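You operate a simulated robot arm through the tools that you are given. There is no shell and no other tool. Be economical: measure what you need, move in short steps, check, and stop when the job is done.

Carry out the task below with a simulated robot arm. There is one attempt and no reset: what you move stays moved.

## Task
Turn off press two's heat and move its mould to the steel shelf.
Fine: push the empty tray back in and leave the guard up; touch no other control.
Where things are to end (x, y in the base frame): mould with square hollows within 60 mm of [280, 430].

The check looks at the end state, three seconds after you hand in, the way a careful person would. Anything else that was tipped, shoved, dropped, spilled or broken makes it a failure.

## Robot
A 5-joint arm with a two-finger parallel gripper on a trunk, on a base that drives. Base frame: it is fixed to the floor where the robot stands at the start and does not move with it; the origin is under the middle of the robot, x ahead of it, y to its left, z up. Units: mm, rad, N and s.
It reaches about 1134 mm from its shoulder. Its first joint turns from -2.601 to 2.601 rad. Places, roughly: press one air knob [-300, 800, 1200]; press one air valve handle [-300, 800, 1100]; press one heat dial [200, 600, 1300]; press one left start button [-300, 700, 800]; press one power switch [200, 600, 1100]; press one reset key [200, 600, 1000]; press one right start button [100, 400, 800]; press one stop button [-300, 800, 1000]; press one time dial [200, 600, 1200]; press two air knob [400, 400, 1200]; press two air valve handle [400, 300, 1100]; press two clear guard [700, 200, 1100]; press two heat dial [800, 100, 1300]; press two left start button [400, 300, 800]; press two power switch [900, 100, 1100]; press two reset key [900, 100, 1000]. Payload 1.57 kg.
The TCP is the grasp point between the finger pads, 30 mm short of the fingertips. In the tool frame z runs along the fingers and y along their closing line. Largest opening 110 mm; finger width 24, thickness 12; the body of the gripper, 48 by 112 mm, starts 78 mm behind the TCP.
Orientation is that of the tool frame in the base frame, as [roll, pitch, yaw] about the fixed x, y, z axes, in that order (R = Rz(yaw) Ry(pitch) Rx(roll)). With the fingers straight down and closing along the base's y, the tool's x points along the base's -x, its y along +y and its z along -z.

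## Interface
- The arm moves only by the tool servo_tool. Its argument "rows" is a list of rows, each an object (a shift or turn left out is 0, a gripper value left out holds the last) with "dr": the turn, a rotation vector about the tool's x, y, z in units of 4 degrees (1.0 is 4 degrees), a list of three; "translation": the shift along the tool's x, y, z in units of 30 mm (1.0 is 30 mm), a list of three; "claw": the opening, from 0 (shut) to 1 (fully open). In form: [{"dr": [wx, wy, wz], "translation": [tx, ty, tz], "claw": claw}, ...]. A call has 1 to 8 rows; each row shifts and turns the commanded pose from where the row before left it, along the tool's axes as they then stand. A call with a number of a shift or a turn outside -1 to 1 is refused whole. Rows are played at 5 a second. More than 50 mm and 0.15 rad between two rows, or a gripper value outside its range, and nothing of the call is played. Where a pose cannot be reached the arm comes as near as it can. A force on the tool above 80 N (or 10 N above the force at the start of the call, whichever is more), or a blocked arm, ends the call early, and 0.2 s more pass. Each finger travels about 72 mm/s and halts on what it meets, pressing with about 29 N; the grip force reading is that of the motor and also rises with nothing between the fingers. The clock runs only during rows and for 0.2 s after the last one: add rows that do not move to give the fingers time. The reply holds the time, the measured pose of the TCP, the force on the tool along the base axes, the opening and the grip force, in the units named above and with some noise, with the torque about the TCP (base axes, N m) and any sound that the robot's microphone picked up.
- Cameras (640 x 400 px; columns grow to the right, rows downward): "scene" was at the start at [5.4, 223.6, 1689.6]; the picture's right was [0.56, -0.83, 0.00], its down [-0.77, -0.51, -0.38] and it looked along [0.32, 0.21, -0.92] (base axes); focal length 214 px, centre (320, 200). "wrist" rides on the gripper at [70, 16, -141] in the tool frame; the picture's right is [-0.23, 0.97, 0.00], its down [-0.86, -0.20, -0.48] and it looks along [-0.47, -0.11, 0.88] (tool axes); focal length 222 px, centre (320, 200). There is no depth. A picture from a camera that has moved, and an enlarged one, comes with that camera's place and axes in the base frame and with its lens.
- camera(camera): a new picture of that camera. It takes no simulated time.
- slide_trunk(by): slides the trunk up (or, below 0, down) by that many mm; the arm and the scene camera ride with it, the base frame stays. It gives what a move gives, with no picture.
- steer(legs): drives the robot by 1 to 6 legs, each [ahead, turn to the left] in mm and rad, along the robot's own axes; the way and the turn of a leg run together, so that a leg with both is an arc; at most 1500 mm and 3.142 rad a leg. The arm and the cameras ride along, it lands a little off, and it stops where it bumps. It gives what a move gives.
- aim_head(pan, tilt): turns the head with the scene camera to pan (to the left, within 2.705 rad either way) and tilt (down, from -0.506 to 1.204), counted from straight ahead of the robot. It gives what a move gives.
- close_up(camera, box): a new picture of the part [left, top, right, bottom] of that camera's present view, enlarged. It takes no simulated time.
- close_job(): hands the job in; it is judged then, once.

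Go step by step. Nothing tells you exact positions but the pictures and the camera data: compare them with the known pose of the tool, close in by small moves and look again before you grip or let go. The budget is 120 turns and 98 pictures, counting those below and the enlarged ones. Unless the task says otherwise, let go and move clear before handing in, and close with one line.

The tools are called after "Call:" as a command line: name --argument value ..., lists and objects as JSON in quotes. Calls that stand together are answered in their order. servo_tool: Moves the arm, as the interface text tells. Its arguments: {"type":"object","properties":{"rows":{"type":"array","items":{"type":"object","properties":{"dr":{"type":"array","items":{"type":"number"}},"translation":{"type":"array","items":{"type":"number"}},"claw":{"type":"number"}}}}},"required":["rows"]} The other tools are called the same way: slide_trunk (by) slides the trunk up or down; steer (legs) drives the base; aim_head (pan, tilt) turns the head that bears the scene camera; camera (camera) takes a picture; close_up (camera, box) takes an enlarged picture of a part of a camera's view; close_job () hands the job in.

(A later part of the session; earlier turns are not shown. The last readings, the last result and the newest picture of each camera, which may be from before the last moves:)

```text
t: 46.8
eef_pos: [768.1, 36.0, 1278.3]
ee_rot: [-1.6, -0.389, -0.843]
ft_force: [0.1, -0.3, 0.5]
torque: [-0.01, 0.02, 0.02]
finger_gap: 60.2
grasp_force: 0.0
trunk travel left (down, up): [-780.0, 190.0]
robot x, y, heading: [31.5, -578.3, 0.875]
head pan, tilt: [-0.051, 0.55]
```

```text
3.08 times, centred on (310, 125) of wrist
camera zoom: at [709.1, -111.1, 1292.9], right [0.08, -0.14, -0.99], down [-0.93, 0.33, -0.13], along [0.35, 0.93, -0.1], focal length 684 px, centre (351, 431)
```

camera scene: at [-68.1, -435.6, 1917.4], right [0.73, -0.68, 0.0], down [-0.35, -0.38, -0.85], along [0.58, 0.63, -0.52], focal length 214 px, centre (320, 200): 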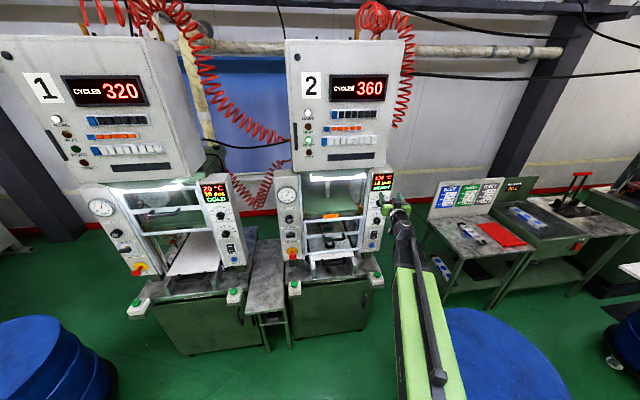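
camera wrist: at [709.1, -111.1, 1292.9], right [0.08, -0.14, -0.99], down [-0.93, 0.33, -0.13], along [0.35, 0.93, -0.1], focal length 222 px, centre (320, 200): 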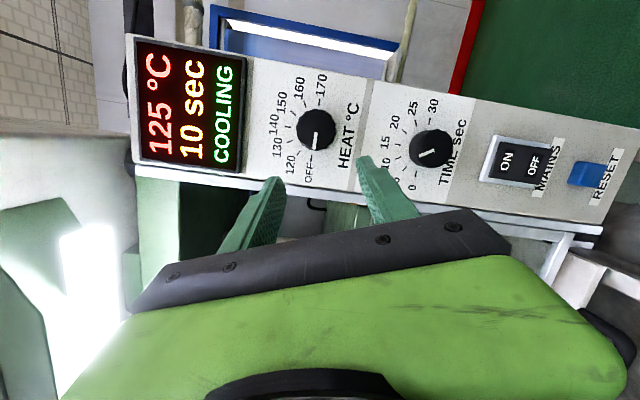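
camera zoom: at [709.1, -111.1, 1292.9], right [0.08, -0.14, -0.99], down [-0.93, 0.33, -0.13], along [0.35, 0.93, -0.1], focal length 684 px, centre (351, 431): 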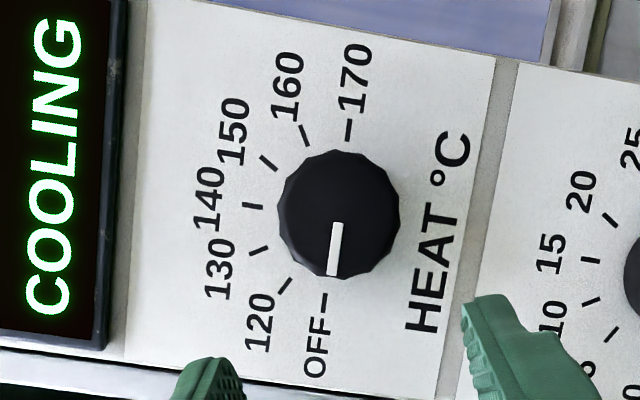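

The pointer sits on OFF (within about 3°) and the display shows 125 °C COOLING. Next the guard: I back away, level the closing line to vertical, and swing left in front of the guard handle (about (631, 204, 1073)).

Call:
servo_tool --rows '[{"dr": [0, 0, 1], "translation": [0, 0, -0.6]}, {"dr": [0, 0, 1], "translation": [0, 0, -0.6]}, {"dr": [0, 0, 1], "translation": [0, 0, -0.6]}, {"dr": [0, 0, 1], "translation": [0, 0, -0.6]}, {"dr": [0, 0, 1], "translation": [0, 0, -0.3]}, {"dr": [0, 0, 0.6]}]'

Call:
servo_tool --rows '[{"dr": [0, -0.5, 0], "translation": [-0.9, 0, 0]}, {"dr": [0, -0.5, 0], "translation": [-0.9, 0, 0]}, {"dr": [0, -0.5, 0], "translation": [-0.9, 0, 0]}, {"dr": [0, -0.5, 0], "translation": [-0.9, 0, 0]}, {"dr": [0, -0.5, 0], "translation": [-0.9, 0, 0]}, {"dr": [0, -0.5, 0], "translation": [-0.9, 0, 0]}, {"dr": [0, -0.5, 0], "translation": [-0.9, 0, 0]}]'

Call:
slide_trunk --by -205

Call:
camera --camera "scene"

Call:
camera --camera "wrist"

```text
t: 48.2
eef_pos: [708.4, -16.9, 1278.8]
ee_rot: [-1.596, 0.002, -0.853]
ft_force: [-0.2, 1.2, -0.7]
torque: [-0.03, 0.02, -0.02]
finger_gap: 60.7
grasp_force: 0.0
out of reach, approached as far as the arm can: row 3
trunk travel left (down, up): [-780.0, 190.0]
robot x, y, heading: [29.5, -575.4, 0.879]
head pan, tilt: [-0.051, 0.55]
```

```text
t: 49.8
eef_pos: [570.2, 112.3, 1279.4]
ee_rot: [-1.595, 0.007, -0.603]
ft_force: [-1.0, -0.8, 0.0]
torque: [-0.03, -0.01, 0.0]
finger_gap: 60.6
grasp_force: 0.1
trunk travel left (down, up): [-780.0, 190.0]
robot x, y, heading: [31.1, -575.1, 0.877]
head pan, tilt: [-0.051, 0.55]
```

```text
t: 52.0
eef_pos: [570.5, 110.9, 1075.0]
ee_rot: [-1.597, 0.007, -0.608]
ft_force: [-0.7, 0.8, 0.2]
torque: [0.02, 0.02, 0.05]
finger_gap: 60.6
grasp_force: 0.1
trunk travel left (down, up): [-575.0, 395.0]
robot x, y, heading: [28.2, -576.3, 0.875]
head pan, tilt: [-0.051, 0.55]
```

```text
59 pictures are left
camera scene: at [-68.6, -435.7, 1579.4], right [0.73, -0.68, 0.0], down [-0.35, -0.38, -0.85], along [0.58, 0.63, -0.52], focal length 214 px, centre (320, 200)
```

scene: 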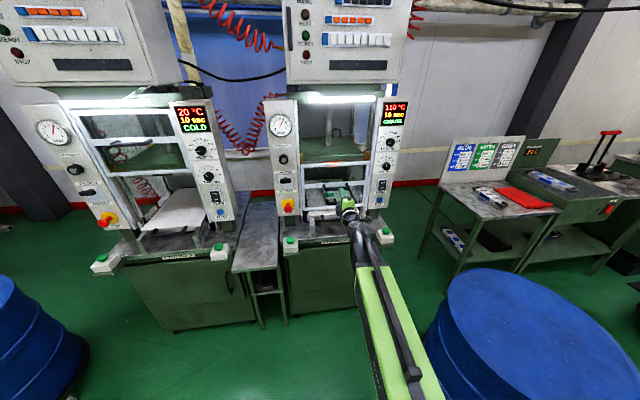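

```text
58 pictures are left
camera wrist: at [546.4, -46.4, 1059.7], right [-0.21, 0.11, -0.97], down [-0.97, 0.1, 0.22], along [0.12, 0.99, 0.09], focal length 222 px, centre (320, 200)
```

wrist: 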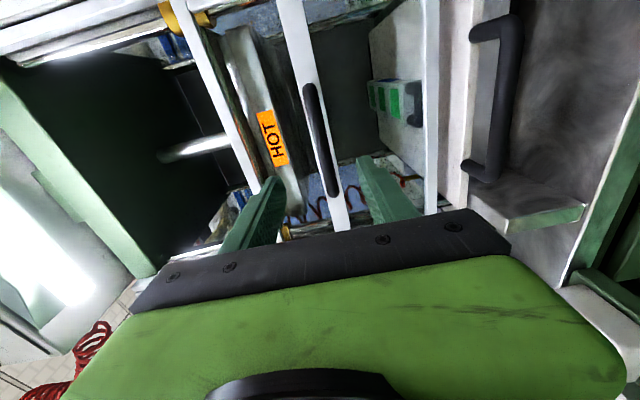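

The guard handle sits straight ahead, ~108 mm away and ~6 mm low. I advance 75 mm and look.

Call:
servo_tool --rows '[{"translation": [0.06, 0.1, 0.85]}, {"translation": [0.06, 0.05, 0.85]}, {"translation": [0, 0, 0.8]}]'

Call:
camera --camera "wrist"

Call:
close_up --camera "scene" --box '[300, 150, 380, 230]'

```text
t: 52.9
eef_pos: [615.7, 171.7, 1074.4]
ee_rot: [-1.597, 0.006, -0.607]
ft_force: [0.2, 0.6, -1.0]
torque: [0.05, -0.01, 0.06]
finger_gap: 60.6
grasp_force: 0.1
out of reach, approached as far as the arm can: row 1
trunk travel left (down, up): [-575.0, 395.0]
robot x, y, heading: [26.0, -580.6, 0.877]
head pan, tilt: [-0.051, 0.55]
```

```text
57 pictures are left
camera wrist: at [591.8, 13.6, 1059.4], right [-0.21, 0.11, -0.97], down [-0.97, 0.1, 0.22], along [0.12, 0.99, 0.09], focal length 222 px, centre (320, 200)
```

wrist: 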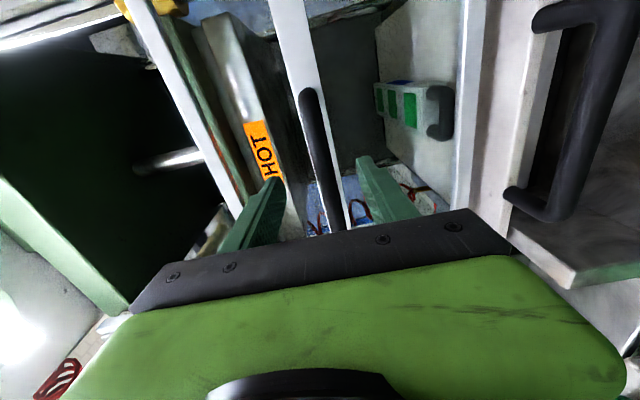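

```text
5.00 times, centred on (340, 190) of scene
camera zoom: at [-68.6, -435.6, 1579.3], right [0.73, -0.68, 0.0], down [-0.35, -0.38, -0.85], along [0.58, 0.63, -0.52], focal length 1072 px, centre (220, 250)
```

zoom: 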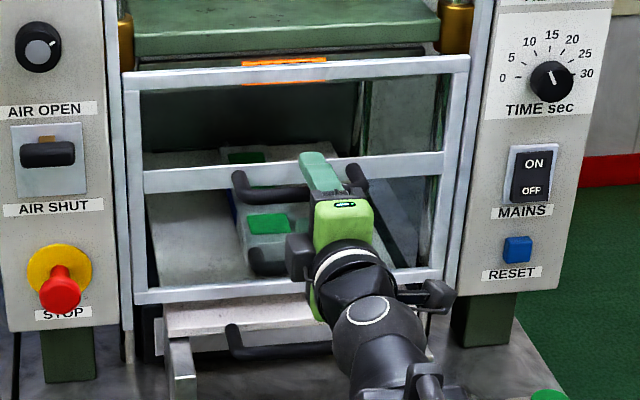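

The bar lies between the fingers, slightly low. I lower the trunk 8 mm and go 25 mm further.

Call:
slide_trunk --by -8

Call:
servo_tool --rows '[{"translation": [0, 0, 0.42]}, {"translation": [0, 0, 0.42]}]'

Call:
camera --camera "wrist"

```text
t: 53.4
eef_pos: [616.1, 171.0, 1065.8]
ee_rot: [-1.596, 0.006, -0.607]
ft_force: [-0.3, 0.2, 0.0]
torque: [0.02, -0.02, -0.02]
finger_gap: 60.6
grasp_force: 0.1
trunk travel left (down, up): [-567.0, 403.0]
robot x, y, heading: [29.8, -576.6, 0.88]
head pan, tilt: [-0.051, 0.55]
```

```text
t: 54.0
eef_pos: [630.1, 192.3, 1065.6]
ee_rot: [-1.598, 0.008, -0.608]
ft_force: [0.1, -0.4, 0.4]
torque: [0.03, 0.01, 0.01]
finger_gap: 60.4
grasp_force: 0.1
trunk travel left (down, up): [-567.0, 403.0]
robot x, y, heading: [28.0, -576.9, 0.875]
head pan, tilt: [-0.051, 0.55]
```

```text
55 pictures are left
camera wrist: at [606.4, 34.4, 1051.3], right [-0.21, 0.11, -0.97], down [-0.97, 0.1, 0.22], along [0.12, 0.99, 0.09], focal length 222 px, centre (320, 200)
```

wrist: 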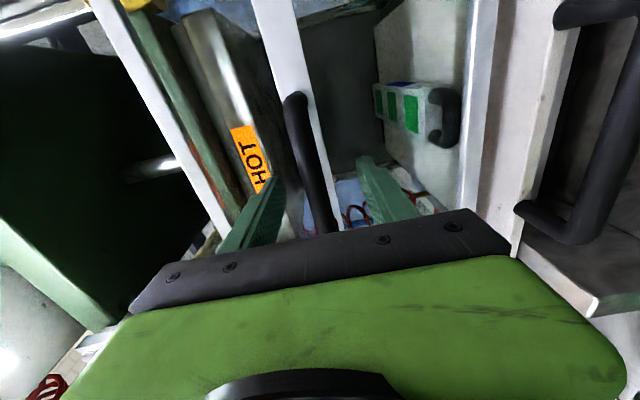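

The bar is centred between the fingers; I close to grip it.

Call:
servo_tool --rows '[{"claw": 0.0}, {}, {}, {}]'

Call:
close_up --camera "wrist" --box '[220, 70, 420, 250]'

```text
t: 55.0
eef_pos: [628.8, 189.5, 1068.9]
ee_rot: [-1.595, 0.007, -0.61]
ft_force: [10.0, 14.4, 36.3]
torque: [-0.11, -0.5, -0.25]
finger_gap: 15.7
grasp_force: 31.3
trunk travel left (down, up): [-567.0, 403.0]
robot x, y, heading: [29.9, -579.5, 0.878]
head pan, tilt: [-0.051, 0.55]
```

```text
2.22 times, centred on (320, 160) of wrist
camera zoom: at [605.3, 33.1, 1053.3], right [-0.21, 0.11, -0.97], down [-0.97, 0.1, 0.22], along [0.12, 0.99, 0.09], focal length 494 px, centre (320, 289)
```

zoom: 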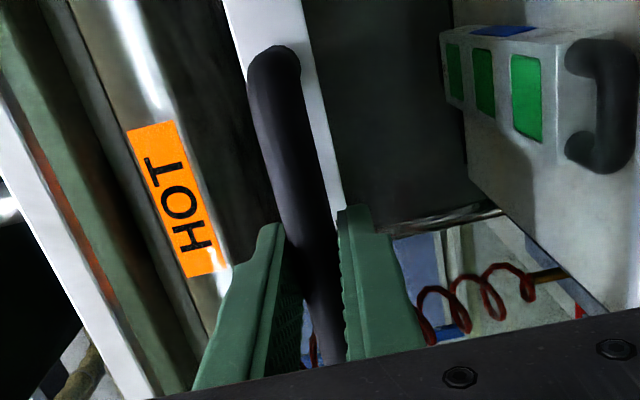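

Gripped (15.7 mm). I raise the guard with the trunk, first by 80 mm.

Call:
slide_trunk --by 80

Call:
close_up --camera "scene" --box '[280, 130, 420, 250]'

```text
t: 56.2
eef_pos: [630.3, 191.7, 1147.5]
ee_rot: [-1.596, 0.007, -0.609]
ft_force: [-4.0, -8.1, 4.4]
torque: [-0.22, -0.36, 0.6]
finger_gap: 15.7
grasp_force: 31.5
trunk travel left (down, up): [-647.0, 323.0]
robot x, y, heading: [26.6, -577.5, 0.877]
head pan, tilt: [-0.051, 0.55]
```

```text
3.33 times, centred on (350, 190) of scene
camera zoom: at [-69.6, -437.3, 1651.6], right [0.73, -0.68, 0.0], down [-0.35, -0.38, -0.85], along [0.58, 0.63, -0.52], focal length 715 px, centre (220, 233)
```

zoom: 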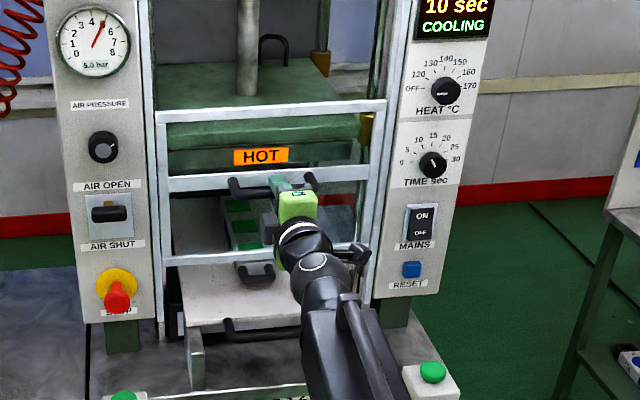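

The guard rises freely. I lift another 130 mm.

Call:
slide_trunk --by 130

Call:
close_up --camera "scene" --box '[260, 130, 440, 280]'

```text
t: 57.8
eef_pos: [629.7, 190.3, 1276.8]
ee_rot: [-1.597, 0.008, -0.607]
ft_force: [-3.6, -7.0, 3.4]
torque: [-0.24, -0.4, 0.44]
finger_gap: 15.7
grasp_force: 31.3
trunk travel left (down, up): [-777.0, 193.0]
robot x, y, heading: [28.9, -577.4, 0.873]
head pan, tilt: [-0.051, 0.55]
```

```text
2.67 times, centred on (350, 205) of scene
camera zoom: at [-69.6, -437.3, 1781.5], right [0.73, -0.68, 0.0], down [-0.35, -0.38, -0.85], along [0.58, 0.63, -0.52], focal length 572 px, centre (240, 187)
```

zoom: 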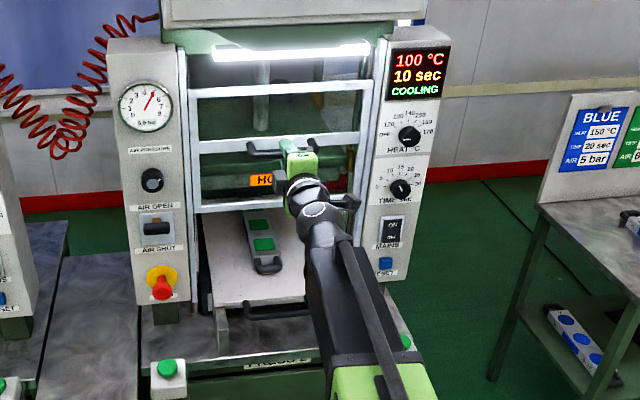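

Nearly at the top; another 45 mm.

Call:
slide_trunk --by 45

Call:
close_up --camera "scene" --box '[260, 130, 440, 280]'

```text
t: 58.6
eef_pos: [629.8, 191.9, 1322.1]
ee_rot: [-1.597, 0.006, -0.606]
ft_force: [-3.0, -6.3, 3.4]
torque: [-0.24, -0.4, 0.45]
finger_gap: 15.9
grasp_force: 31.9
trunk travel left (down, up): [-822.0, 148.0]
robot x, y, heading: [28.5, -579.8, 0.876]
head pan, tilt: [-0.051, 0.55]
```

```text
2.67 times, centred on (350, 205) of scene
camera zoom: at [-69.5, -437.2, 1826.6], right [0.73, -0.68, 0.0], down [-0.35, -0.38, -0.85], along [0.58, 0.63, -0.52], focal length 572 px, centre (240, 187)
```

zoom: 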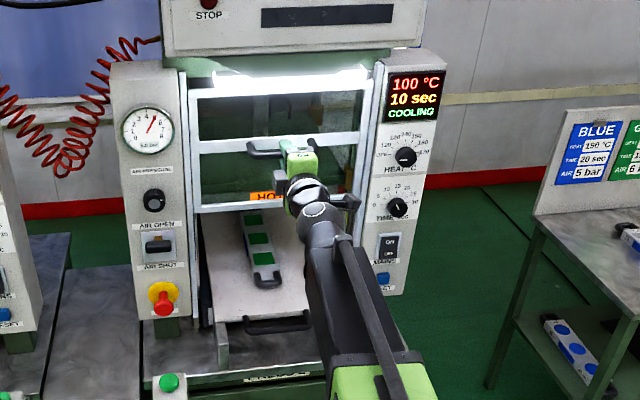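

The opening is fully clear now. I open the fingers slightly to see whether the guard stays.

Call:
servo_tool --rows '[{"claw": 0.35}, {}, {}, {}]'

Call:
close_up --camera "scene" --box '[260, 130, 440, 280]'

```text
t: 59.6
eef_pos: [629.7, 192.1, 1320.3]
ee_rot: [-1.597, 0.006, -0.608]
ft_force: [0.0, -0.6, -0.5]
torque: [0.0, -0.01, 0.01]
finger_gap: 38.6
grasp_force: 0.1
trunk travel left (down, up): [-822.0, 148.0]
robot x, y, heading: [30.5, -578.4, 0.878]
head pan, tilt: [-0.051, 0.55]
```

```text
2.67 times, centred on (350, 205) of scene
camera zoom: at [-68.6, -435.5, 1826.3], right [0.73, -0.68, 0.0], down [-0.35, -0.38, -0.85], along [0.58, 0.63, -0.52], focal length 572 px, centre (240, 187)
```

zoom: 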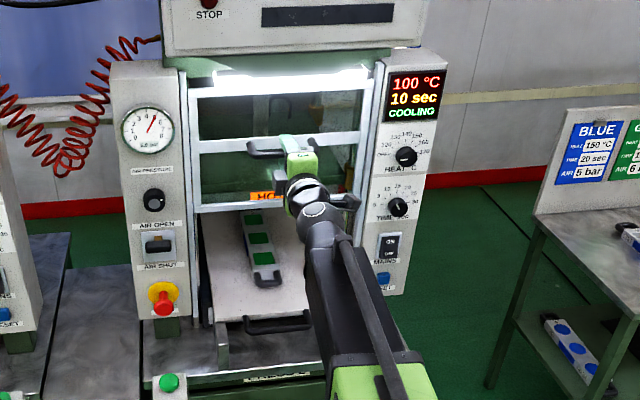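

The guard stays up by itself. I back off, turn the fingers down with the closing line front-to-back, ready to take the tray handle (about (627, 190, 900)).

Call:
servo_tool --rows '[{"translation": [0, 0, -0.9]}, {"translation": [0, 0, -0.9]}, {"translation": [0, 0, -0.9]}, {"translation": [0, 0, -0.9]}, {"translation": [0, 0, -0.9]}]'

Call:
servo_tool --rows '[{"dr": [-1, 0, 0]}, {"dr": [-1, 0, 0]}, {"dr": [-1, 0, 0]}, {"dr": [-1, 0, 0]}, {"dr": [-1, 0, 0]}, {"dr": [-1, 0, 0]}, {"dr": [-1, 0, 0]}, {"dr": [-1, 0, 0]}]'

Call:
servo_tool --rows '[{"dr": [-1, 0, 0]}, {"dr": [-1, 0, 0]}, {"dr": [-1, 0, 0]}, {"dr": [-1, 0, 0]}, {"dr": [-1, 0, 0]}, {"dr": [-1, 0, 0]}, {"dr": [-1, 0, 0]}, {"dr": [-1, 0, 0]}]'

Call:
servo_tool --rows '[{"dr": [-1, 0, 0]}, {"dr": [-1, 0, 0]}, {"dr": [-1, 0, 0]}, {"dr": [-1, 0, 0]}, {"dr": [-1, 0, 0]}, {"dr": [-1, 0, 0], "claw": 0.5}]'

Call:
camera --camera "scene"

Call:
camera --camera "wrist"

```text
t: 60.9
eef_pos: [552.8, 81.9, 1321.1]
ee_rot: [-1.597, 0.007, -0.608]
ft_force: [0.3, -0.3, -0.1]
torque: [0.02, -0.02, 0.0]
finger_gap: 38.8
grasp_force: 0.0
out of reach, approached as far as the arm can: row 5
trunk travel left (down, up): [-822.0, 148.0]
robot x, y, heading: [26.8, -575.0, 0.869]
head pan, tilt: [-0.051, 0.55]
```

```text
t: 62.6
eef_pos: [550.0, 83.8, 1210.2]
ee_rot: [-2.088, 0.006, -0.59]
ft_force: [0.5, 0.2, -0.5]
torque: [-0.01, 0.0, -0.02]
finger_gap: 38.4
grasp_force: 0.0
out of reach, approached as far as the arm can: row 1, 2, 3, 4, 5, 6, 7, 8
trunk travel left (down, up): [-822.0, 148.0]
robot x, y, heading: [30.2, -579.2, 0.874]
head pan, tilt: [-0.051, 0.55]
```

```text
t: 64.5
eef_pos: [550.6, 84.0, 1117.3]
ee_rot: [-2.649, 0.005, -0.593]
ft_force: [-0.4, -0.6, -0.1]
torque: [0.01, 0.0, 0.0]
finger_gap: 38.5
grasp_force: 0.1
out of reach, approached as far as the arm can: row 1, 2, 3, 4, 5, 6, 7, 8
trunk travel left (down, up): [-822.0, 148.0]
robot x, y, heading: [29.3, -578.9, 0.868]
head pan, tilt: [-0.051, 0.55]
```

```text
t: 65.8
eef_pos: [550.1, 84.5, 1090.0]
ee_rot: [-3.067, 0.007, -0.592]
ft_force: [-0.5, 1.1, -0.3]
torque: [0.02, 0.0, 0.01]
finger_gap: 55.3
grasp_force: 0.0
out of reach, approached as far as the arm can: row 1, 2, 3, 4, 6
trunk travel left (down, up): [-822.0, 148.0]
robot x, y, heading: [30.5, -578.0, 0.876]
head pan, tilt: [-0.051, 0.55]
```

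```text
49 pictures are left
camera scene: at [-68.5, -435.4, 1826.3], right [0.73, -0.68, 0.0], down [-0.35, -0.38, -0.85], along [0.58, 0.63, -0.52], focal length 214 px, centre (320, 200)
```

scene: 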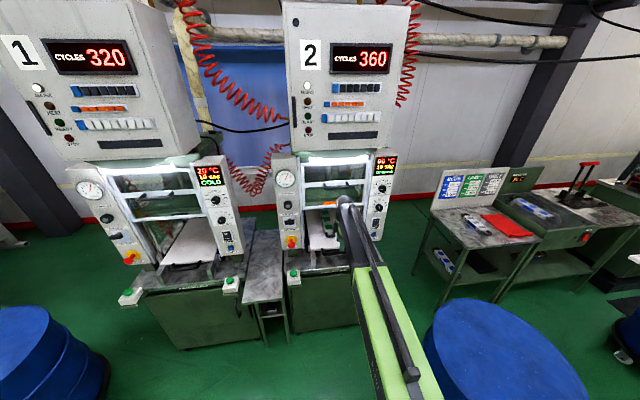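

```text
48 pictures are left
camera wrist: at [594.1, 21.3, 1227.5], right [-0.73, -0.68, -0.07], down [-0.61, 0.61, 0.5], along [-0.3, 0.41, -0.86], focal length 222 px, centre (320, 200)
```

wrist: 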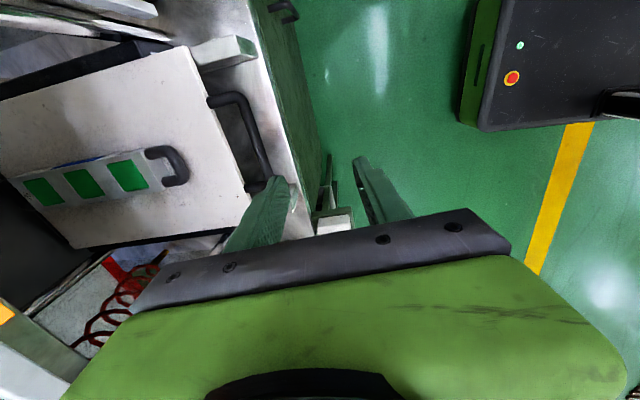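

I see the tray, its handle and the mould (three green squares, with loop handles) from above. The handle is about 110 mm ahead and 190 mm below the TCP; I move over it and lower part way.

Call:
servo_tool --rows '[{"dr": [-0.5, 0, 0], "translation": [0.1, -0.95, 0]}, {"dr": [-0.5, 0, 0], "translation": [0.1, -0.95, 0]}, {"translation": [0.1, -0.9, 0]}, {"translation": [0.05, -0.9, 0]}]'

Call:
slide_trunk --by -110

Call:
camera --camera "wrist"

```text
t: 66.8
eef_pos: [613.2, 158.9, 1093.7]
ee_rot: [-3.131, 0.007, -0.593]
ft_force: [-0.1, 0.3, 0.4]
torque: [-0.02, -0.01, 0.01]
finger_gap: 55.0
grasp_force: 0.1
out of reach, approached as far as the arm can: row 1, 4
trunk travel left (down, up): [-822.0, 148.0]
robot x, y, heading: [29.5, -576.8, 0.877]
head pan, tilt: [-0.051, 0.55]
```

```text
t: 68.3
eef_pos: [612.6, 159.6, 985.3]
ee_rot: [-3.13, 0.007, -0.593]
ft_force: [-0.1, -0.7, 0.2]
torque: [0.0, 0.04, -0.01]
finger_gap: 55.0
grasp_force: 0.1
trunk travel left (down, up): [-712.0, 258.0]
robot x, y, heading: [31.9, -579.4, 0.874]
head pan, tilt: [-0.051, 0.55]
```

```text
47 pictures are left
camera wrist: at [661.3, 104.5, 1124.3], right [-0.73, -0.68, -0.01], down [-0.6, 0.64, 0.49], along [-0.33, 0.36, -0.87], focal length 222 px, centre (320, 200)
```

wrist: 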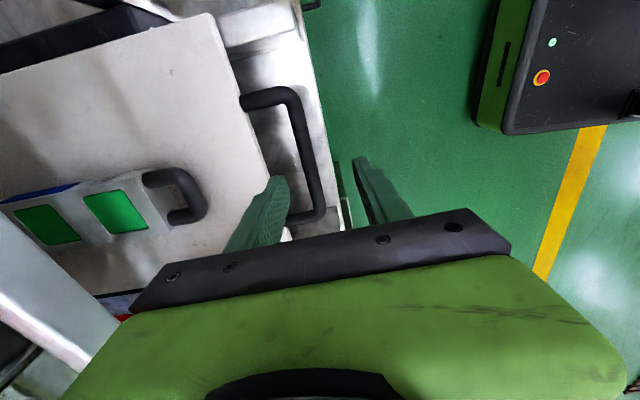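

The bar is at about (620, 168, 900), 11 mm ahead. I shift forward and lower onto it in two steps.

Call:
servo_tool --rows '[{"translation": [0.06, -0.37, 0]}]'

Call:
slide_trunk --by -50

Call:
camera --camera "wrist"

```text
t: 68.7
eef_pos: [612.5, 160.3, 985.6]
ee_rot: [-3.13, 0.006, -0.593]
ft_force: [0.1, 0.3, 0.5]
torque: [0.02, -0.04, 0.01]
finger_gap: 55.4
grasp_force: 0.1
out of reach, approached as far as the arm can: row 1
trunk travel left (down, up): [-712.0, 258.0]
robot x, y, heading: [31.0, -574.8, 0.872]
head pan, tilt: [-0.051, 0.55]
```

```text
t: 69.6
eef_pos: [613.3, 159.7, 934.7]
ee_rot: [-3.131, 0.007, -0.592]
ft_force: [0.3, -1.0, -0.7]
torque: [0.01, -0.03, 0.01]
finger_gap: 54.9
grasp_force: 0.1
trunk travel left (down, up): [-662.0, 308.0]
robot x, y, heading: [31.5, -579.8, 0.881]
head pan, tilt: [-0.051, 0.55]
```

```text
46 pictures are left
camera wrist: at [661.3, 104.5, 1074.5], right [-0.73, -0.68, -0.01], down [-0.6, 0.64, 0.49], along [-0.33, 0.36, -0.87], focal length 222 px, centre (320, 200)
```

wrist: 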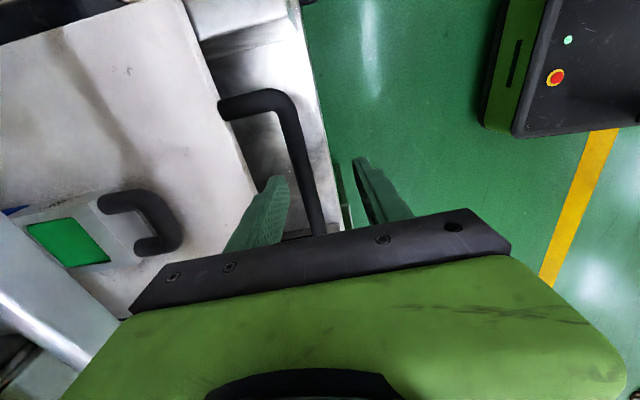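

The bar already lies between the fingers. I lower 28 mm more and grip.

Call:
slide_trunk --by -28

Call:
servo_tool --rows '[{"claw": 0.0}, {}, {}, {}]'

Call:
camera --camera "wrist"

```text
t: 70.3
eef_pos: [612.7, 159.6, 907.8]
ee_rot: [-3.128, 0.008, -0.592]
ft_force: [-0.1, 0.4, -0.2]
torque: [0.01, 0.06, -0.04]
finger_gap: 55.0
grasp_force: 0.0
trunk travel left (down, up): [-634.0, 336.0]
robot x, y, heading: [28.4, -575.0, 0.881]
head pan, tilt: [-0.051, 0.55]
```

```text
t: 71.3
eef_pos: [612.4, 159.8, 908.0]
ee_rot: [-3.129, 0.007, -0.594]
ft_force: [-2.4, -0.9, -2.7]
torque: [0.07, 0.32, -0.35]
finger_gap: 15.9
grasp_force: 31.3
trunk travel left (down, up): [-634.0, 336.0]
robot x, y, heading: [29.7, -576.3, 0.874]
head pan, tilt: [-0.051, 0.55]
```

```text
45 pictures are left
camera wrist: at [661.3, 104.6, 1047.0], right [-0.73, -0.68, -0.01], down [-0.6, 0.64, 0.49], along [-0.33, 0.36, -0.87], focal length 222 px, centre (320, 200)
```

wrist: 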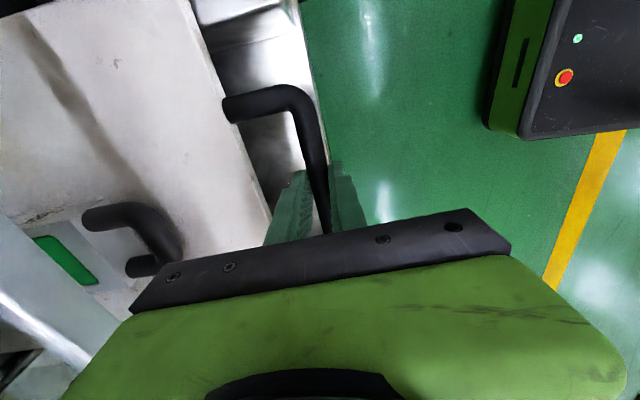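

Gripped. I pull the tray out along the press's axis by about 150 mm first.

Call:
servo_tool --rows '[{"translation": [-0.03, 0.85, 0]}, {"translation": [-0.03, 0.85, 0]}, {"translation": [-0.03, 0.85, 0]}, {"translation": [-0.03, 0.85, 0]}, {"translation": [-0.03, 0.85, 0]}, {"translation": [-0.03, 0.85, 0]}]'

Call:
camera --camera "scene"

Call:
camera --camera "wrist"

```text
t: 72.7
eef_pos: [526.9, 38.4, 901.7]
ee_rot: [-3.138, 0.007, -0.594]
ft_force: [14.8, -13.9, -4.3]
torque: [-0.17, -0.28, -0.31]
finger_gap: 15.8
grasp_force: 31.4
trunk travel left (down, up): [-634.0, 336.0]
robot x, y, heading: [23.4, -577.6, 0.882]
head pan, tilt: [-0.051, 0.55]
```

```text
44 pictures are left
camera scene: at [-66.7, -436.7, 1638.4], right [0.73, -0.68, 0.0], down [-0.36, -0.38, -0.85], along [0.58, 0.63, -0.52], focal length 214 px, centre (320, 200)
```

scene: 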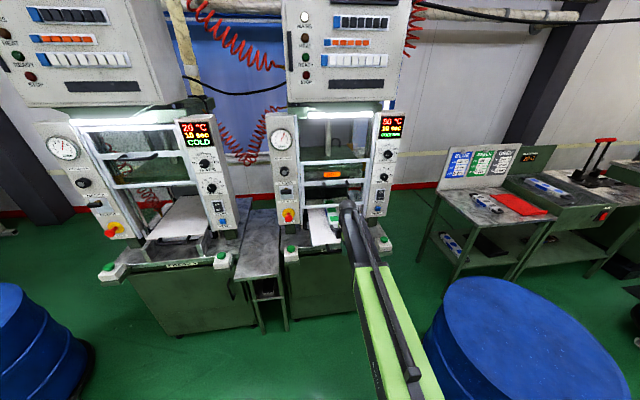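

```text
43 pictures are left
camera wrist: at [576.4, -15.6, 1040.3], right [-0.73, -0.68, 0.0], down [-0.6, 0.64, 0.49], along [-0.33, 0.36, -0.87], focal length 222 px, centre (320, 200)
```

wrist: 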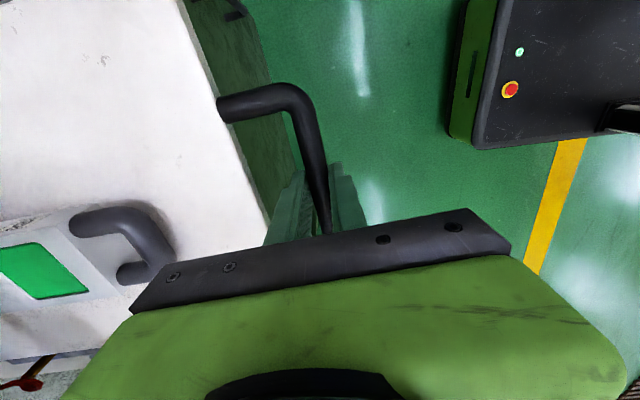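

Call:
close_up --camera "scene" --box '[250, 150, 410, 290]'

```text
2.86 times, centred on (330, 220) of scene
camera zoom: at [-66.7, -436.7, 1638.4], right [0.73, -0.68, 0.0], down [-0.36, -0.38, -0.85], along [0.58, 0.63, -0.52], focal length 613 px, centre (291, 143)
```

zoom: 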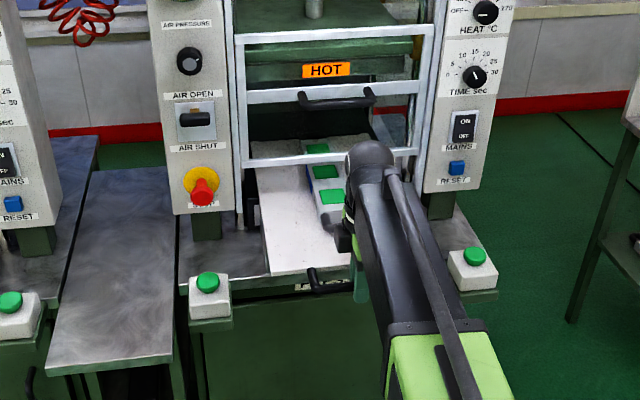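

The mould centre is now around d≈610 (just behind the guard line). I pull a further 60 mm, watching that the tray stays level.

Call:
servo_tool --rows '[{"translation": [-0.03, 0.7, 0]}, {"translation": [-0.03, 0.7, 0]}, {"translation": [-0.03, 0.6, 0]}]'

Call:
close_up --camera "scene" --box '[250, 150, 410, 290]'

```text
t: 73.5
eef_pos: [491.0, -8.9, 900.8]
ee_rot: [-3.136, 0.005, -0.59]
ft_force: [14.2, -13.4, -3.2]
torque: [-0.08, -0.2, -0.4]
finger_gap: 15.7
grasp_force: 31.3
trunk travel left (down, up): [-634.0, 336.0]
robot x, y, heading: [28.8, -578.3, 0.876]
head pan, tilt: [-0.051, 0.55]
```

```text
2.86 times, centred on (330, 220) of scene
camera zoom: at [-66.7, -436.8, 1638.5], right [0.73, -0.68, 0.0], down [-0.36, -0.38, -0.85], along [0.58, 0.63, -0.52], focal length 613 px, centre (291, 143)
```

zoom: 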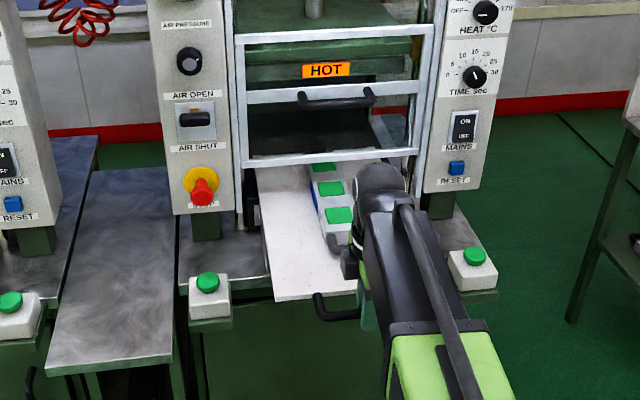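

Still level. A last 40 mm of pull so the arm stays clear of the raised guard.

Call:
servo_tool --rows '[{"translation": [-0.03, 0.7, 0]}, {"translation": [-0.03, 0.65, 0]}]'

Call:
servo_tool --rows '[{"claw": 0.35}, {}, {}]'

Call:
close_up --camera "scene" --box '[250, 150, 410, 290]'

```text
t: 74.1
eef_pos: [467.8, -42.4, 901.2]
ee_rot: [-3.138, 0.006, -0.593]
ft_force: [14.6, -14.1, -3.3]
torque: [-0.09, -0.17, -0.41]
finger_gap: 16.0
grasp_force: 31.2
trunk travel left (down, up): [-634.0, 336.0]
robot x, y, heading: [25.8, -577.9, 0.874]
head pan, tilt: [-0.051, 0.55]
```

```text
t: 74.9
eef_pos: [466.0, -40.5, 901.5]
ee_rot: [-3.138, 0.006, -0.592]
ft_force: [-0.1, 0.5, 0.5]
torque: [0.01, 0.0, 0.02]
finger_gap: 38.4
grasp_force: 0.1
trunk travel left (down, up): [-634.0, 336.0]
robot x, y, heading: [29.0, -576.2, 0.877]
head pan, tilt: [-0.051, 0.55]
```

```text
2.86 times, centred on (330, 220) of scene
camera zoom: at [-68.8, -435.6, 1638.3], right [0.73, -0.68, 0.0], down [-0.35, -0.38, -0.85], along [0.58, 0.63, -0.52], focal length 613 px, centre (291, 143)
```

zoom: 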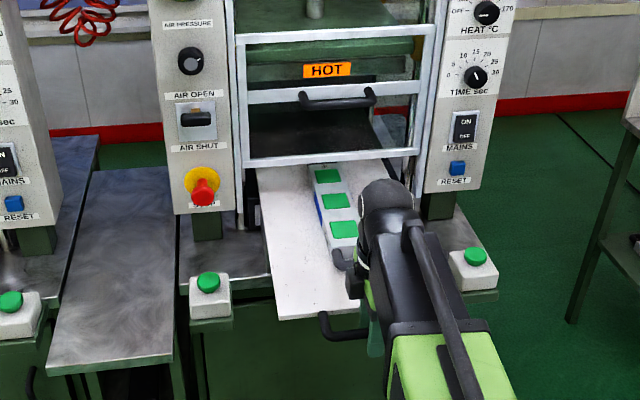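

The tray stays level and put. I raise, then spin the fingers 90° so they close across the mould, and look down on it.

Call:
slide_trunk --by 150

Call:
servo_tool --rows '[{"dr": [0, 0, 1]}, {"dr": [0, 0, 1]}, {"dr": [0, 0, 1]}, {"dr": [0, 0, 1]}, {"dr": [0, 0, 1]}, {"dr": [0, 0, 1]}, {"dr": [0, 0, 1]}, {"dr": [0, 0, 1]}]'

Call:
servo_tool --rows '[{"dr": [0, 0, 1]}, {"dr": [0, 0, 1]}, {"dr": [0, 0, 1]}, {"dr": [0, 0, 1]}, {"dr": [0, 0, 1]}, {"dr": [0, 0, 1]}, {"dr": [0, 0, 1]}, {"dr": [0, 0, 1]}]'

Call:
servo_tool --rows '[{"dr": [0, 0, 1]}, {"dr": [0, 0, 1]}, {"dr": [0, 0, 1]}, {"dr": [0, 0, 1]}, {"dr": [0, 0, 1]}, {"dr": [0, 0, 1]}, {"dr": [0, 0, 0.5], "claw": 1.0}]'

Call:
camera --camera "wrist"

```text
t: 76.7
eef_pos: [465.9, -40.4, 1050.9]
ee_rot: [-3.136, 0.008, -0.591]
ft_force: [-0.6, 0.2, -0.5]
torque: [-0.04, -0.01, -0.01]
finger_gap: 38.6
grasp_force: 0.0
trunk travel left (down, up): [-784.0, 186.0]
robot x, y, heading: [28.6, -580.7, 0.876]
head pan, tilt: [-0.051, 0.55]
```

```text
t: 78.5
eef_pos: [466.1, -39.3, 1051.2]
ee_rot: [3.142, 0.01, -1.152]
ft_force: [-1.4, 0.6, 0.2]
torque: [-0.03, -0.02, -0.06]
finger_gap: 38.3
grasp_force: 0.1
trunk travel left (down, up): [-784.0, 186.0]
robot x, y, heading: [32.1, -578.5, 0.877]
head pan, tilt: [-0.051, 0.55]
```

```text
t: 80.3
eef_pos: [466.1, -39.6, 1051.8]
ee_rot: [3.137, 0.008, -1.71]
ft_force: [0.4, -1.0, 0.0]
torque: [0.03, -0.03, 0.0]
finger_gap: 38.6
grasp_force: 0.0
trunk travel left (down, up): [-784.0, 186.0]
robot x, y, heading: [30.1, -577.3, 0.877]
head pan, tilt: [-0.051, 0.55]
```

```text
t: 81.9
eef_pos: [466.5, -39.1, 1051.0]
ee_rot: [3.135, 0.005, -2.163]
ft_force: [0.5, 0.4, 0.3]
torque: [0.02, 0.0, -0.04]
finger_gap: 93.0
grasp_force: 0.1
trunk travel left (down, up): [-784.0, 186.0]
robot x, y, heading: [29.2, -578.1, 0.875]
head pan, tilt: [-0.051, 0.55]
```

```text
39 pictures are left
camera wrist: at [414.0, -90.9, 1190.9], right [-0.68, 0.73, 0.01], down [0.65, 0.59, 0.48], along [0.35, 0.33, -0.88], focal length 222 px, centre (320, 200)
```

wrist: 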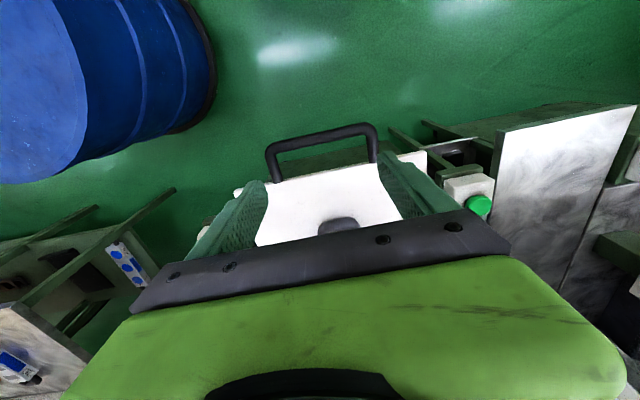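

The mould's centre works out to about (624, 183, 950), lying along the press axis. I tilt the fingers 15° forward so the wrist stays clear of the raised guard, lower a bit and move over it.

Call:
servo_tool --rows '[{"dr": [0, -0.95, 0]}, {"dr": [0, -0.95, 0]}, {"dr": [0, -0.95, 0]}, {"dr": [0, -0.9, 0]}]'

Call:
slide_trunk --by -35

Call:
servo_tool --rows '[{"translation": [-0.93, -0.03, 0.25]}, {"translation": [-0.93, -0.03, 0.25]}, {"translation": [-0.93, -0.03, 0.25]}, {"translation": [-0.93, -0.03, 0.25]}, {"translation": [-0.93, -0.03, 0.25]}, {"translation": [-0.93, -0.03, 0.25]}]'

Call:
camera --camera "wrist"

Call:
close_up --camera "scene" --box '[250, 130, 410, 270]'

```text
t: 82.9
eef_pos: [466.2, -40.1, 1059.2]
ee_rot: [3.134, 0.269, -2.166]
ft_force: [-0.5, 0.0, -0.1]
torque: [-0.01, -0.02, 0.0]
finger_gap: 110.2
grasp_force: 0.1
out of reach, approached as far as the arm can: row 3, 4
trunk travel left (down, up): [-784.0, 186.0]
robot x, y, heading: [26.4, -579.2, 0.875]
head pan, tilt: [-0.051, 0.55]
```

```text
t: 83.7
eef_pos: [465.9, -40.5, 1024.7]
ee_rot: [3.134, 0.267, -2.166]
ft_force: [-0.2, -0.1, -0.3]
torque: [-0.01, -0.02, -0.01]
finger_gap: 109.9
grasp_force: 0.1
trunk travel left (down, up): [-749.0, 221.0]
robot x, y, heading: [24.3, -576.6, 0.876]
head pan, tilt: [-0.051, 0.55]
```

```text
t: 85.1
eef_pos: [568.8, 100.8, 1024.3]
ee_rot: [3.136, 0.267, -2.167]
ft_force: [0.7, 0.6, -0.2]
torque: [0.0, 0.02, 0.02]
finger_gap: 109.9
grasp_force: 0.1
trunk travel left (down, up): [-749.0, 221.0]
robot x, y, heading: [35.0, -575.5, 0.875]
head pan, tilt: [-0.051, 0.55]
```

```text
38 pictures are left
camera wrist: at [497.0, 21.3, 1141.0], right [-0.69, 0.73, 0.07], down [0.56, 0.46, 0.69], along [0.47, 0.51, -0.72], focal length 222 px, centre (320, 200)
```

wrist: 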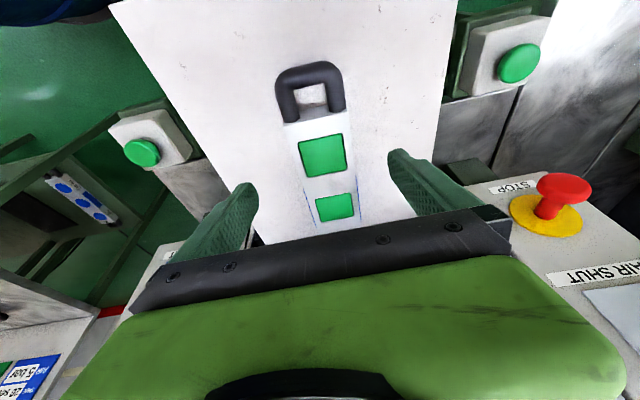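

```text
2.86 times, centred on (330, 200) of scene
camera zoom: at [-68.4, -435.3, 1753.3], right [0.73, -0.68, 0.0], down [-0.35, -0.38, -0.85], along [0.58, 0.63, -0.52], focal length 613 px, centre (291, 200)
```

zoom: 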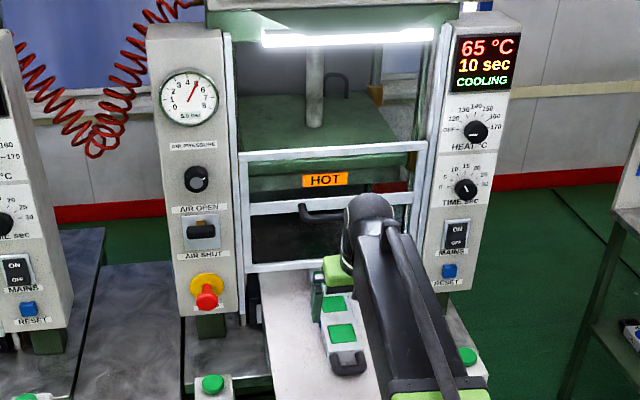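

Checking heights, I see the guard has come down (bottom bar now ~z 1020): my wrist pressed its handle down while I lowered onto the tray. I must raise it again before taking the mould, and afterwards keep the wrist away from its handle. I back off and level the tool.

Call:
servo_tool --rows '[{"translation": [0.93, 0.0, -0.25]}, {"translation": [0.93, 0.0, -0.25]}, {"translation": [0.93, 0.0, -0.25], "claw": 0.5}, {"translation": [0.93, 0.0, -0.25]}, {"dr": [0, -1, 0]}, {"dr": [0, -1, 0]}, {"dr": [0, -1, 0]}, {"dr": [0, -1, 0]}]'

Call:
servo_tool --rows '[{"dr": [0, -1, 0]}, {"dr": [0, -1, 0]}, {"dr": [0, -1, 0]}, {"dr": [0, -1, 0]}, {"dr": [0, -1, 0]}, {"dr": [0, -1, 0]}, {"dr": [0, -1, 0]}, {"dr": [0, -1, 0]}]'

Call:
servo_tool --rows '[{"dr": [0, -1, 0]}, {"dr": [0, -1, 0]}, {"dr": [0, -1, 0]}, {"dr": [0, -1, 0]}, {"dr": [0, -1, 0]}, {"dr": [0, -1, 0]}, {"dr": [0, -0.6, 0]}]'

Call:
camera --camera "scene"

```text
t: 86.9
eef_pos: [502.9, 4.6, 1051.3]
ee_rot: [3.132, 0.548, -2.168]
ft_force: [-0.5, 0.0, 0.2]
torque: [-0.02, -0.03, 0.0]
finger_gap: 55.1
grasp_force: 0.0
out of reach, approached as far as the arm can: row 5, 6, 7, 8
trunk travel left (down, up): [-749.0, 221.0]
robot x, y, heading: [27.1, -577.7, 0.877]
head pan, tilt: [-0.051, 0.55]
```

```text
t: 88.7
eef_pos: [525.8, 30.7, 1146.9]
ee_rot: [3.124, 1.105, -2.178]
ft_force: [0.3, 0.3, -0.6]
torque: [0.01, -0.01, -0.02]
finger_gap: 54.8
grasp_force: 0.0
out of reach, approached as far as the arm can: row 1, 2, 3, 4, 5, 6, 7, 8
trunk travel left (down, up): [-749.0, 221.0]
robot x, y, heading: [28.3, -576.9, 0.872]
head pan, tilt: [-0.051, 0.55]
```

```text
t: 90.3
eef_pos: [540.9, 49.4, 1248.2]
ee_rot: [2.905, 1.539, -2.395]
ft_force: [-0.1, -0.4, 0.3]
torque: [0.0, 0.0, -0.01]
finger_gap: 54.8
grasp_force: 0.0
out of reach, approached as far as the arm can: row 1, 2, 3, 4, 5, 6, 7
trunk travel left (down, up): [-749.0, 221.0]
robot x, y, heading: [30.7, -576.9, 0.875]
head pan, tilt: [-0.051, 0.55]
```

```text
36 pictures are left
camera scene: at [-68.7, -435.7, 1753.3], right [0.73, -0.68, 0.0], down [-0.35, -0.38, -0.85], along [0.58, 0.63, -0.52], focal length 214 px, centre (320, 200)
```

scene: 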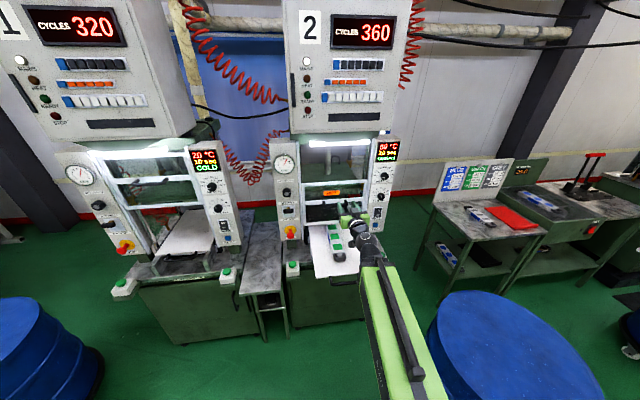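

Call:
close_up --camera "scene" --box '[270, 150, 410, 280]'

Call:
camera --camera "wrist"

```text
3.08 times, centred on (340, 215) of scene
camera zoom: at [-68.7, -435.7, 1753.3], right [0.73, -0.68, 0.0], down [-0.35, -0.38, -0.85], along [0.58, 0.63, -0.52], focal length 660 px, centre (258, 154)
```

zoom: 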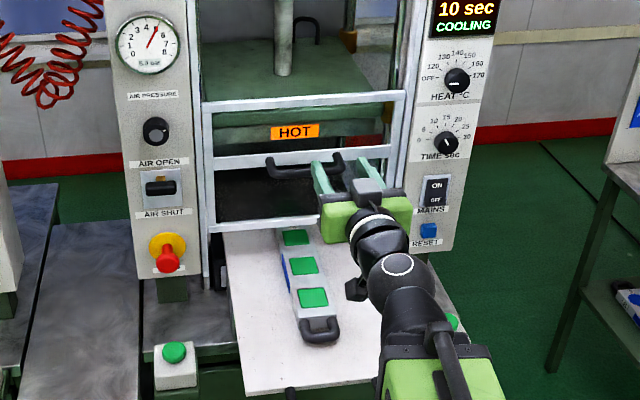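

```text
34 pictures are left
camera wrist: at [446.9, -60.9, 1180.3], right [-0.8, 0.55, 0.23], down [-0.08, -0.49, 0.87], along [0.59, 0.68, 0.44], focal length 222 px, centre (320, 200)
```

wrist: 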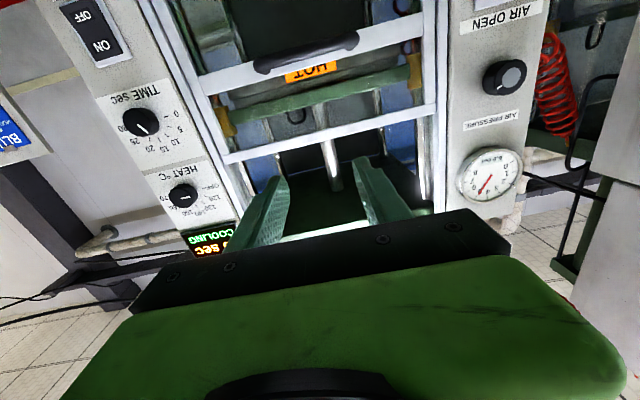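

The handle bar is now near (628, 198, 1146). I lower to just beneath it and slide the closed fingers under it, then lift with the trunk.

Call:
slide_trunk --by -132

Call:
servo_tool --rows '[{"translation": [0, 0, 0.9], "claw": 0.2}, {"translation": [0, 0, 0.9]}, {"translation": [0, 0, 0.9]}, {"translation": [0, 0, 0.9]}, {"translation": [0, 0, 0.9]}, {"translation": [0, 0, 0.9]}]'

Call:
close_up --camera "scene" --box '[270, 120, 410, 250]'

Call:
camera --camera "wrist"

```text
t: 91.9
eef_pos: [540.9, 49.6, 1115.3]
ee_rot: [2.904, 1.539, -2.396]
ft_force: [0.9, 0.3, -0.9]
torque: [-0.02, -0.03, 0.01]
finger_gap: 54.8
grasp_force: 0.0
trunk travel left (down, up): [-617.0, 353.0]
robot x, y, heading: [28.1, -579.3, 0.88]
head pan, tilt: [-0.051, 0.55]
```

```text
t: 93.3
eef_pos: [631.7, 186.9, 1113.2]
ee_rot: [2.926, 1.536, -2.373]
ft_force: [0.3, -0.7, 0.0]
torque: [0.0, 0.0, -0.02]
finger_gap: 22.1
grasp_force: 0.1
out of reach, approached as far as the arm can: row 4
trunk travel left (down, up): [-617.0, 353.0]
robot x, y, heading: [30.5, -580.0, 0.87]
head pan, tilt: [-0.051, 0.55]
```

```text
3.08 times, centred on (340, 185) of scene
camera zoom: at [-68.5, -435.5, 1621.3], right [0.73, -0.68, 0.0], down [-0.35, -0.38, -0.85], along [0.58, 0.63, -0.52], focal length 660 px, centre (258, 246)
```

zoom: 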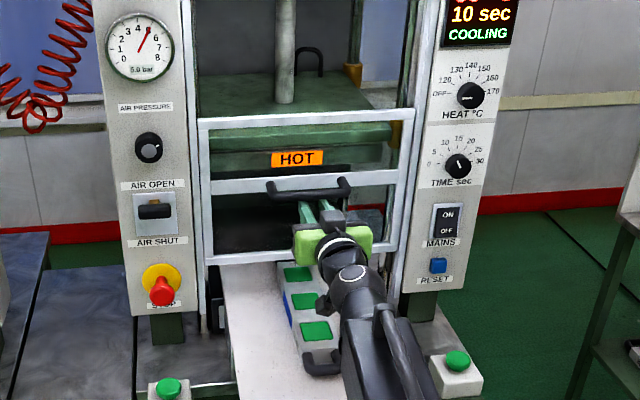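

```text
32 pictures are left
camera wrist: at [536.8, 74.6, 1047.8], right [-0.8, 0.55, 0.23], down [-0.08, -0.49, 0.87], along [0.59, 0.68, 0.43], focal length 222 px, centre (320, 200)
```

wrist: 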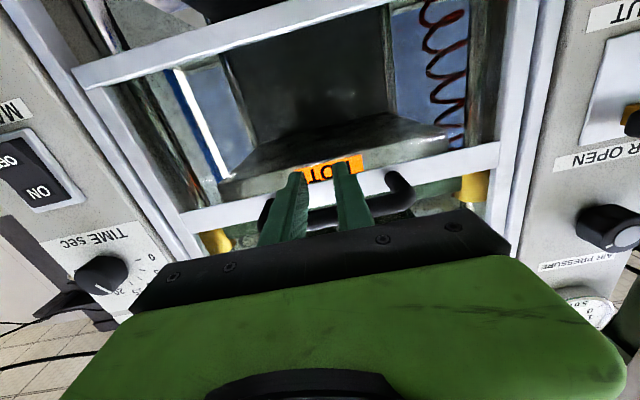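

The fingers are under the bar. I lift with the trunk by 205 mm.

Call:
slide_trunk --by 205

Call:
close_up --camera "scene" --box '[270, 120, 410, 250]'

```text
t: 95.2
eef_pos: [631.2, 188.2, 1309.0]
ee_rot: [3.087, 1.529, -2.207]
ft_force: [6.9, 3.0, -20.6]
torque: [-0.2, 0.06, 0.28]
finger_gap: 21.3
grasp_force: 0.1
trunk travel left (down, up): [-815.0, 155.0]
robot x, y, heading: [31.1, -577.1, 0.88]
head pan, tilt: [-0.051, 0.55]
stopped: the force on the tool passed its limit at 104 N (the readings are from after the stop); the commanded pose is now the measured one
```

```text
3.08 times, centred on (340, 185) of scene
camera zoom: at [-65.7, -432.3, 1818.9], right [0.73, -0.68, 0.0], down [-0.36, -0.39, -0.85], along [0.58, 0.63, -0.52], focal length 660 px, centre (258, 246)
```

zoom: 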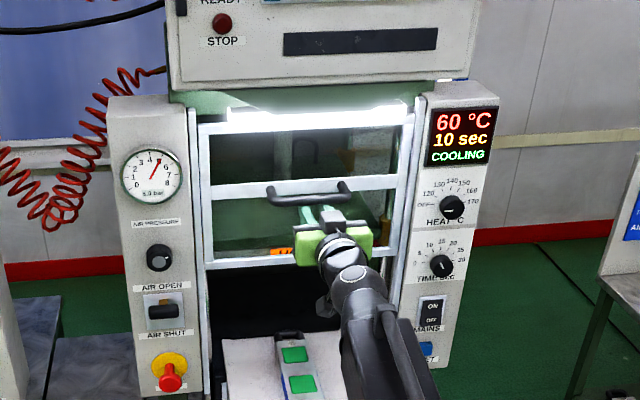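

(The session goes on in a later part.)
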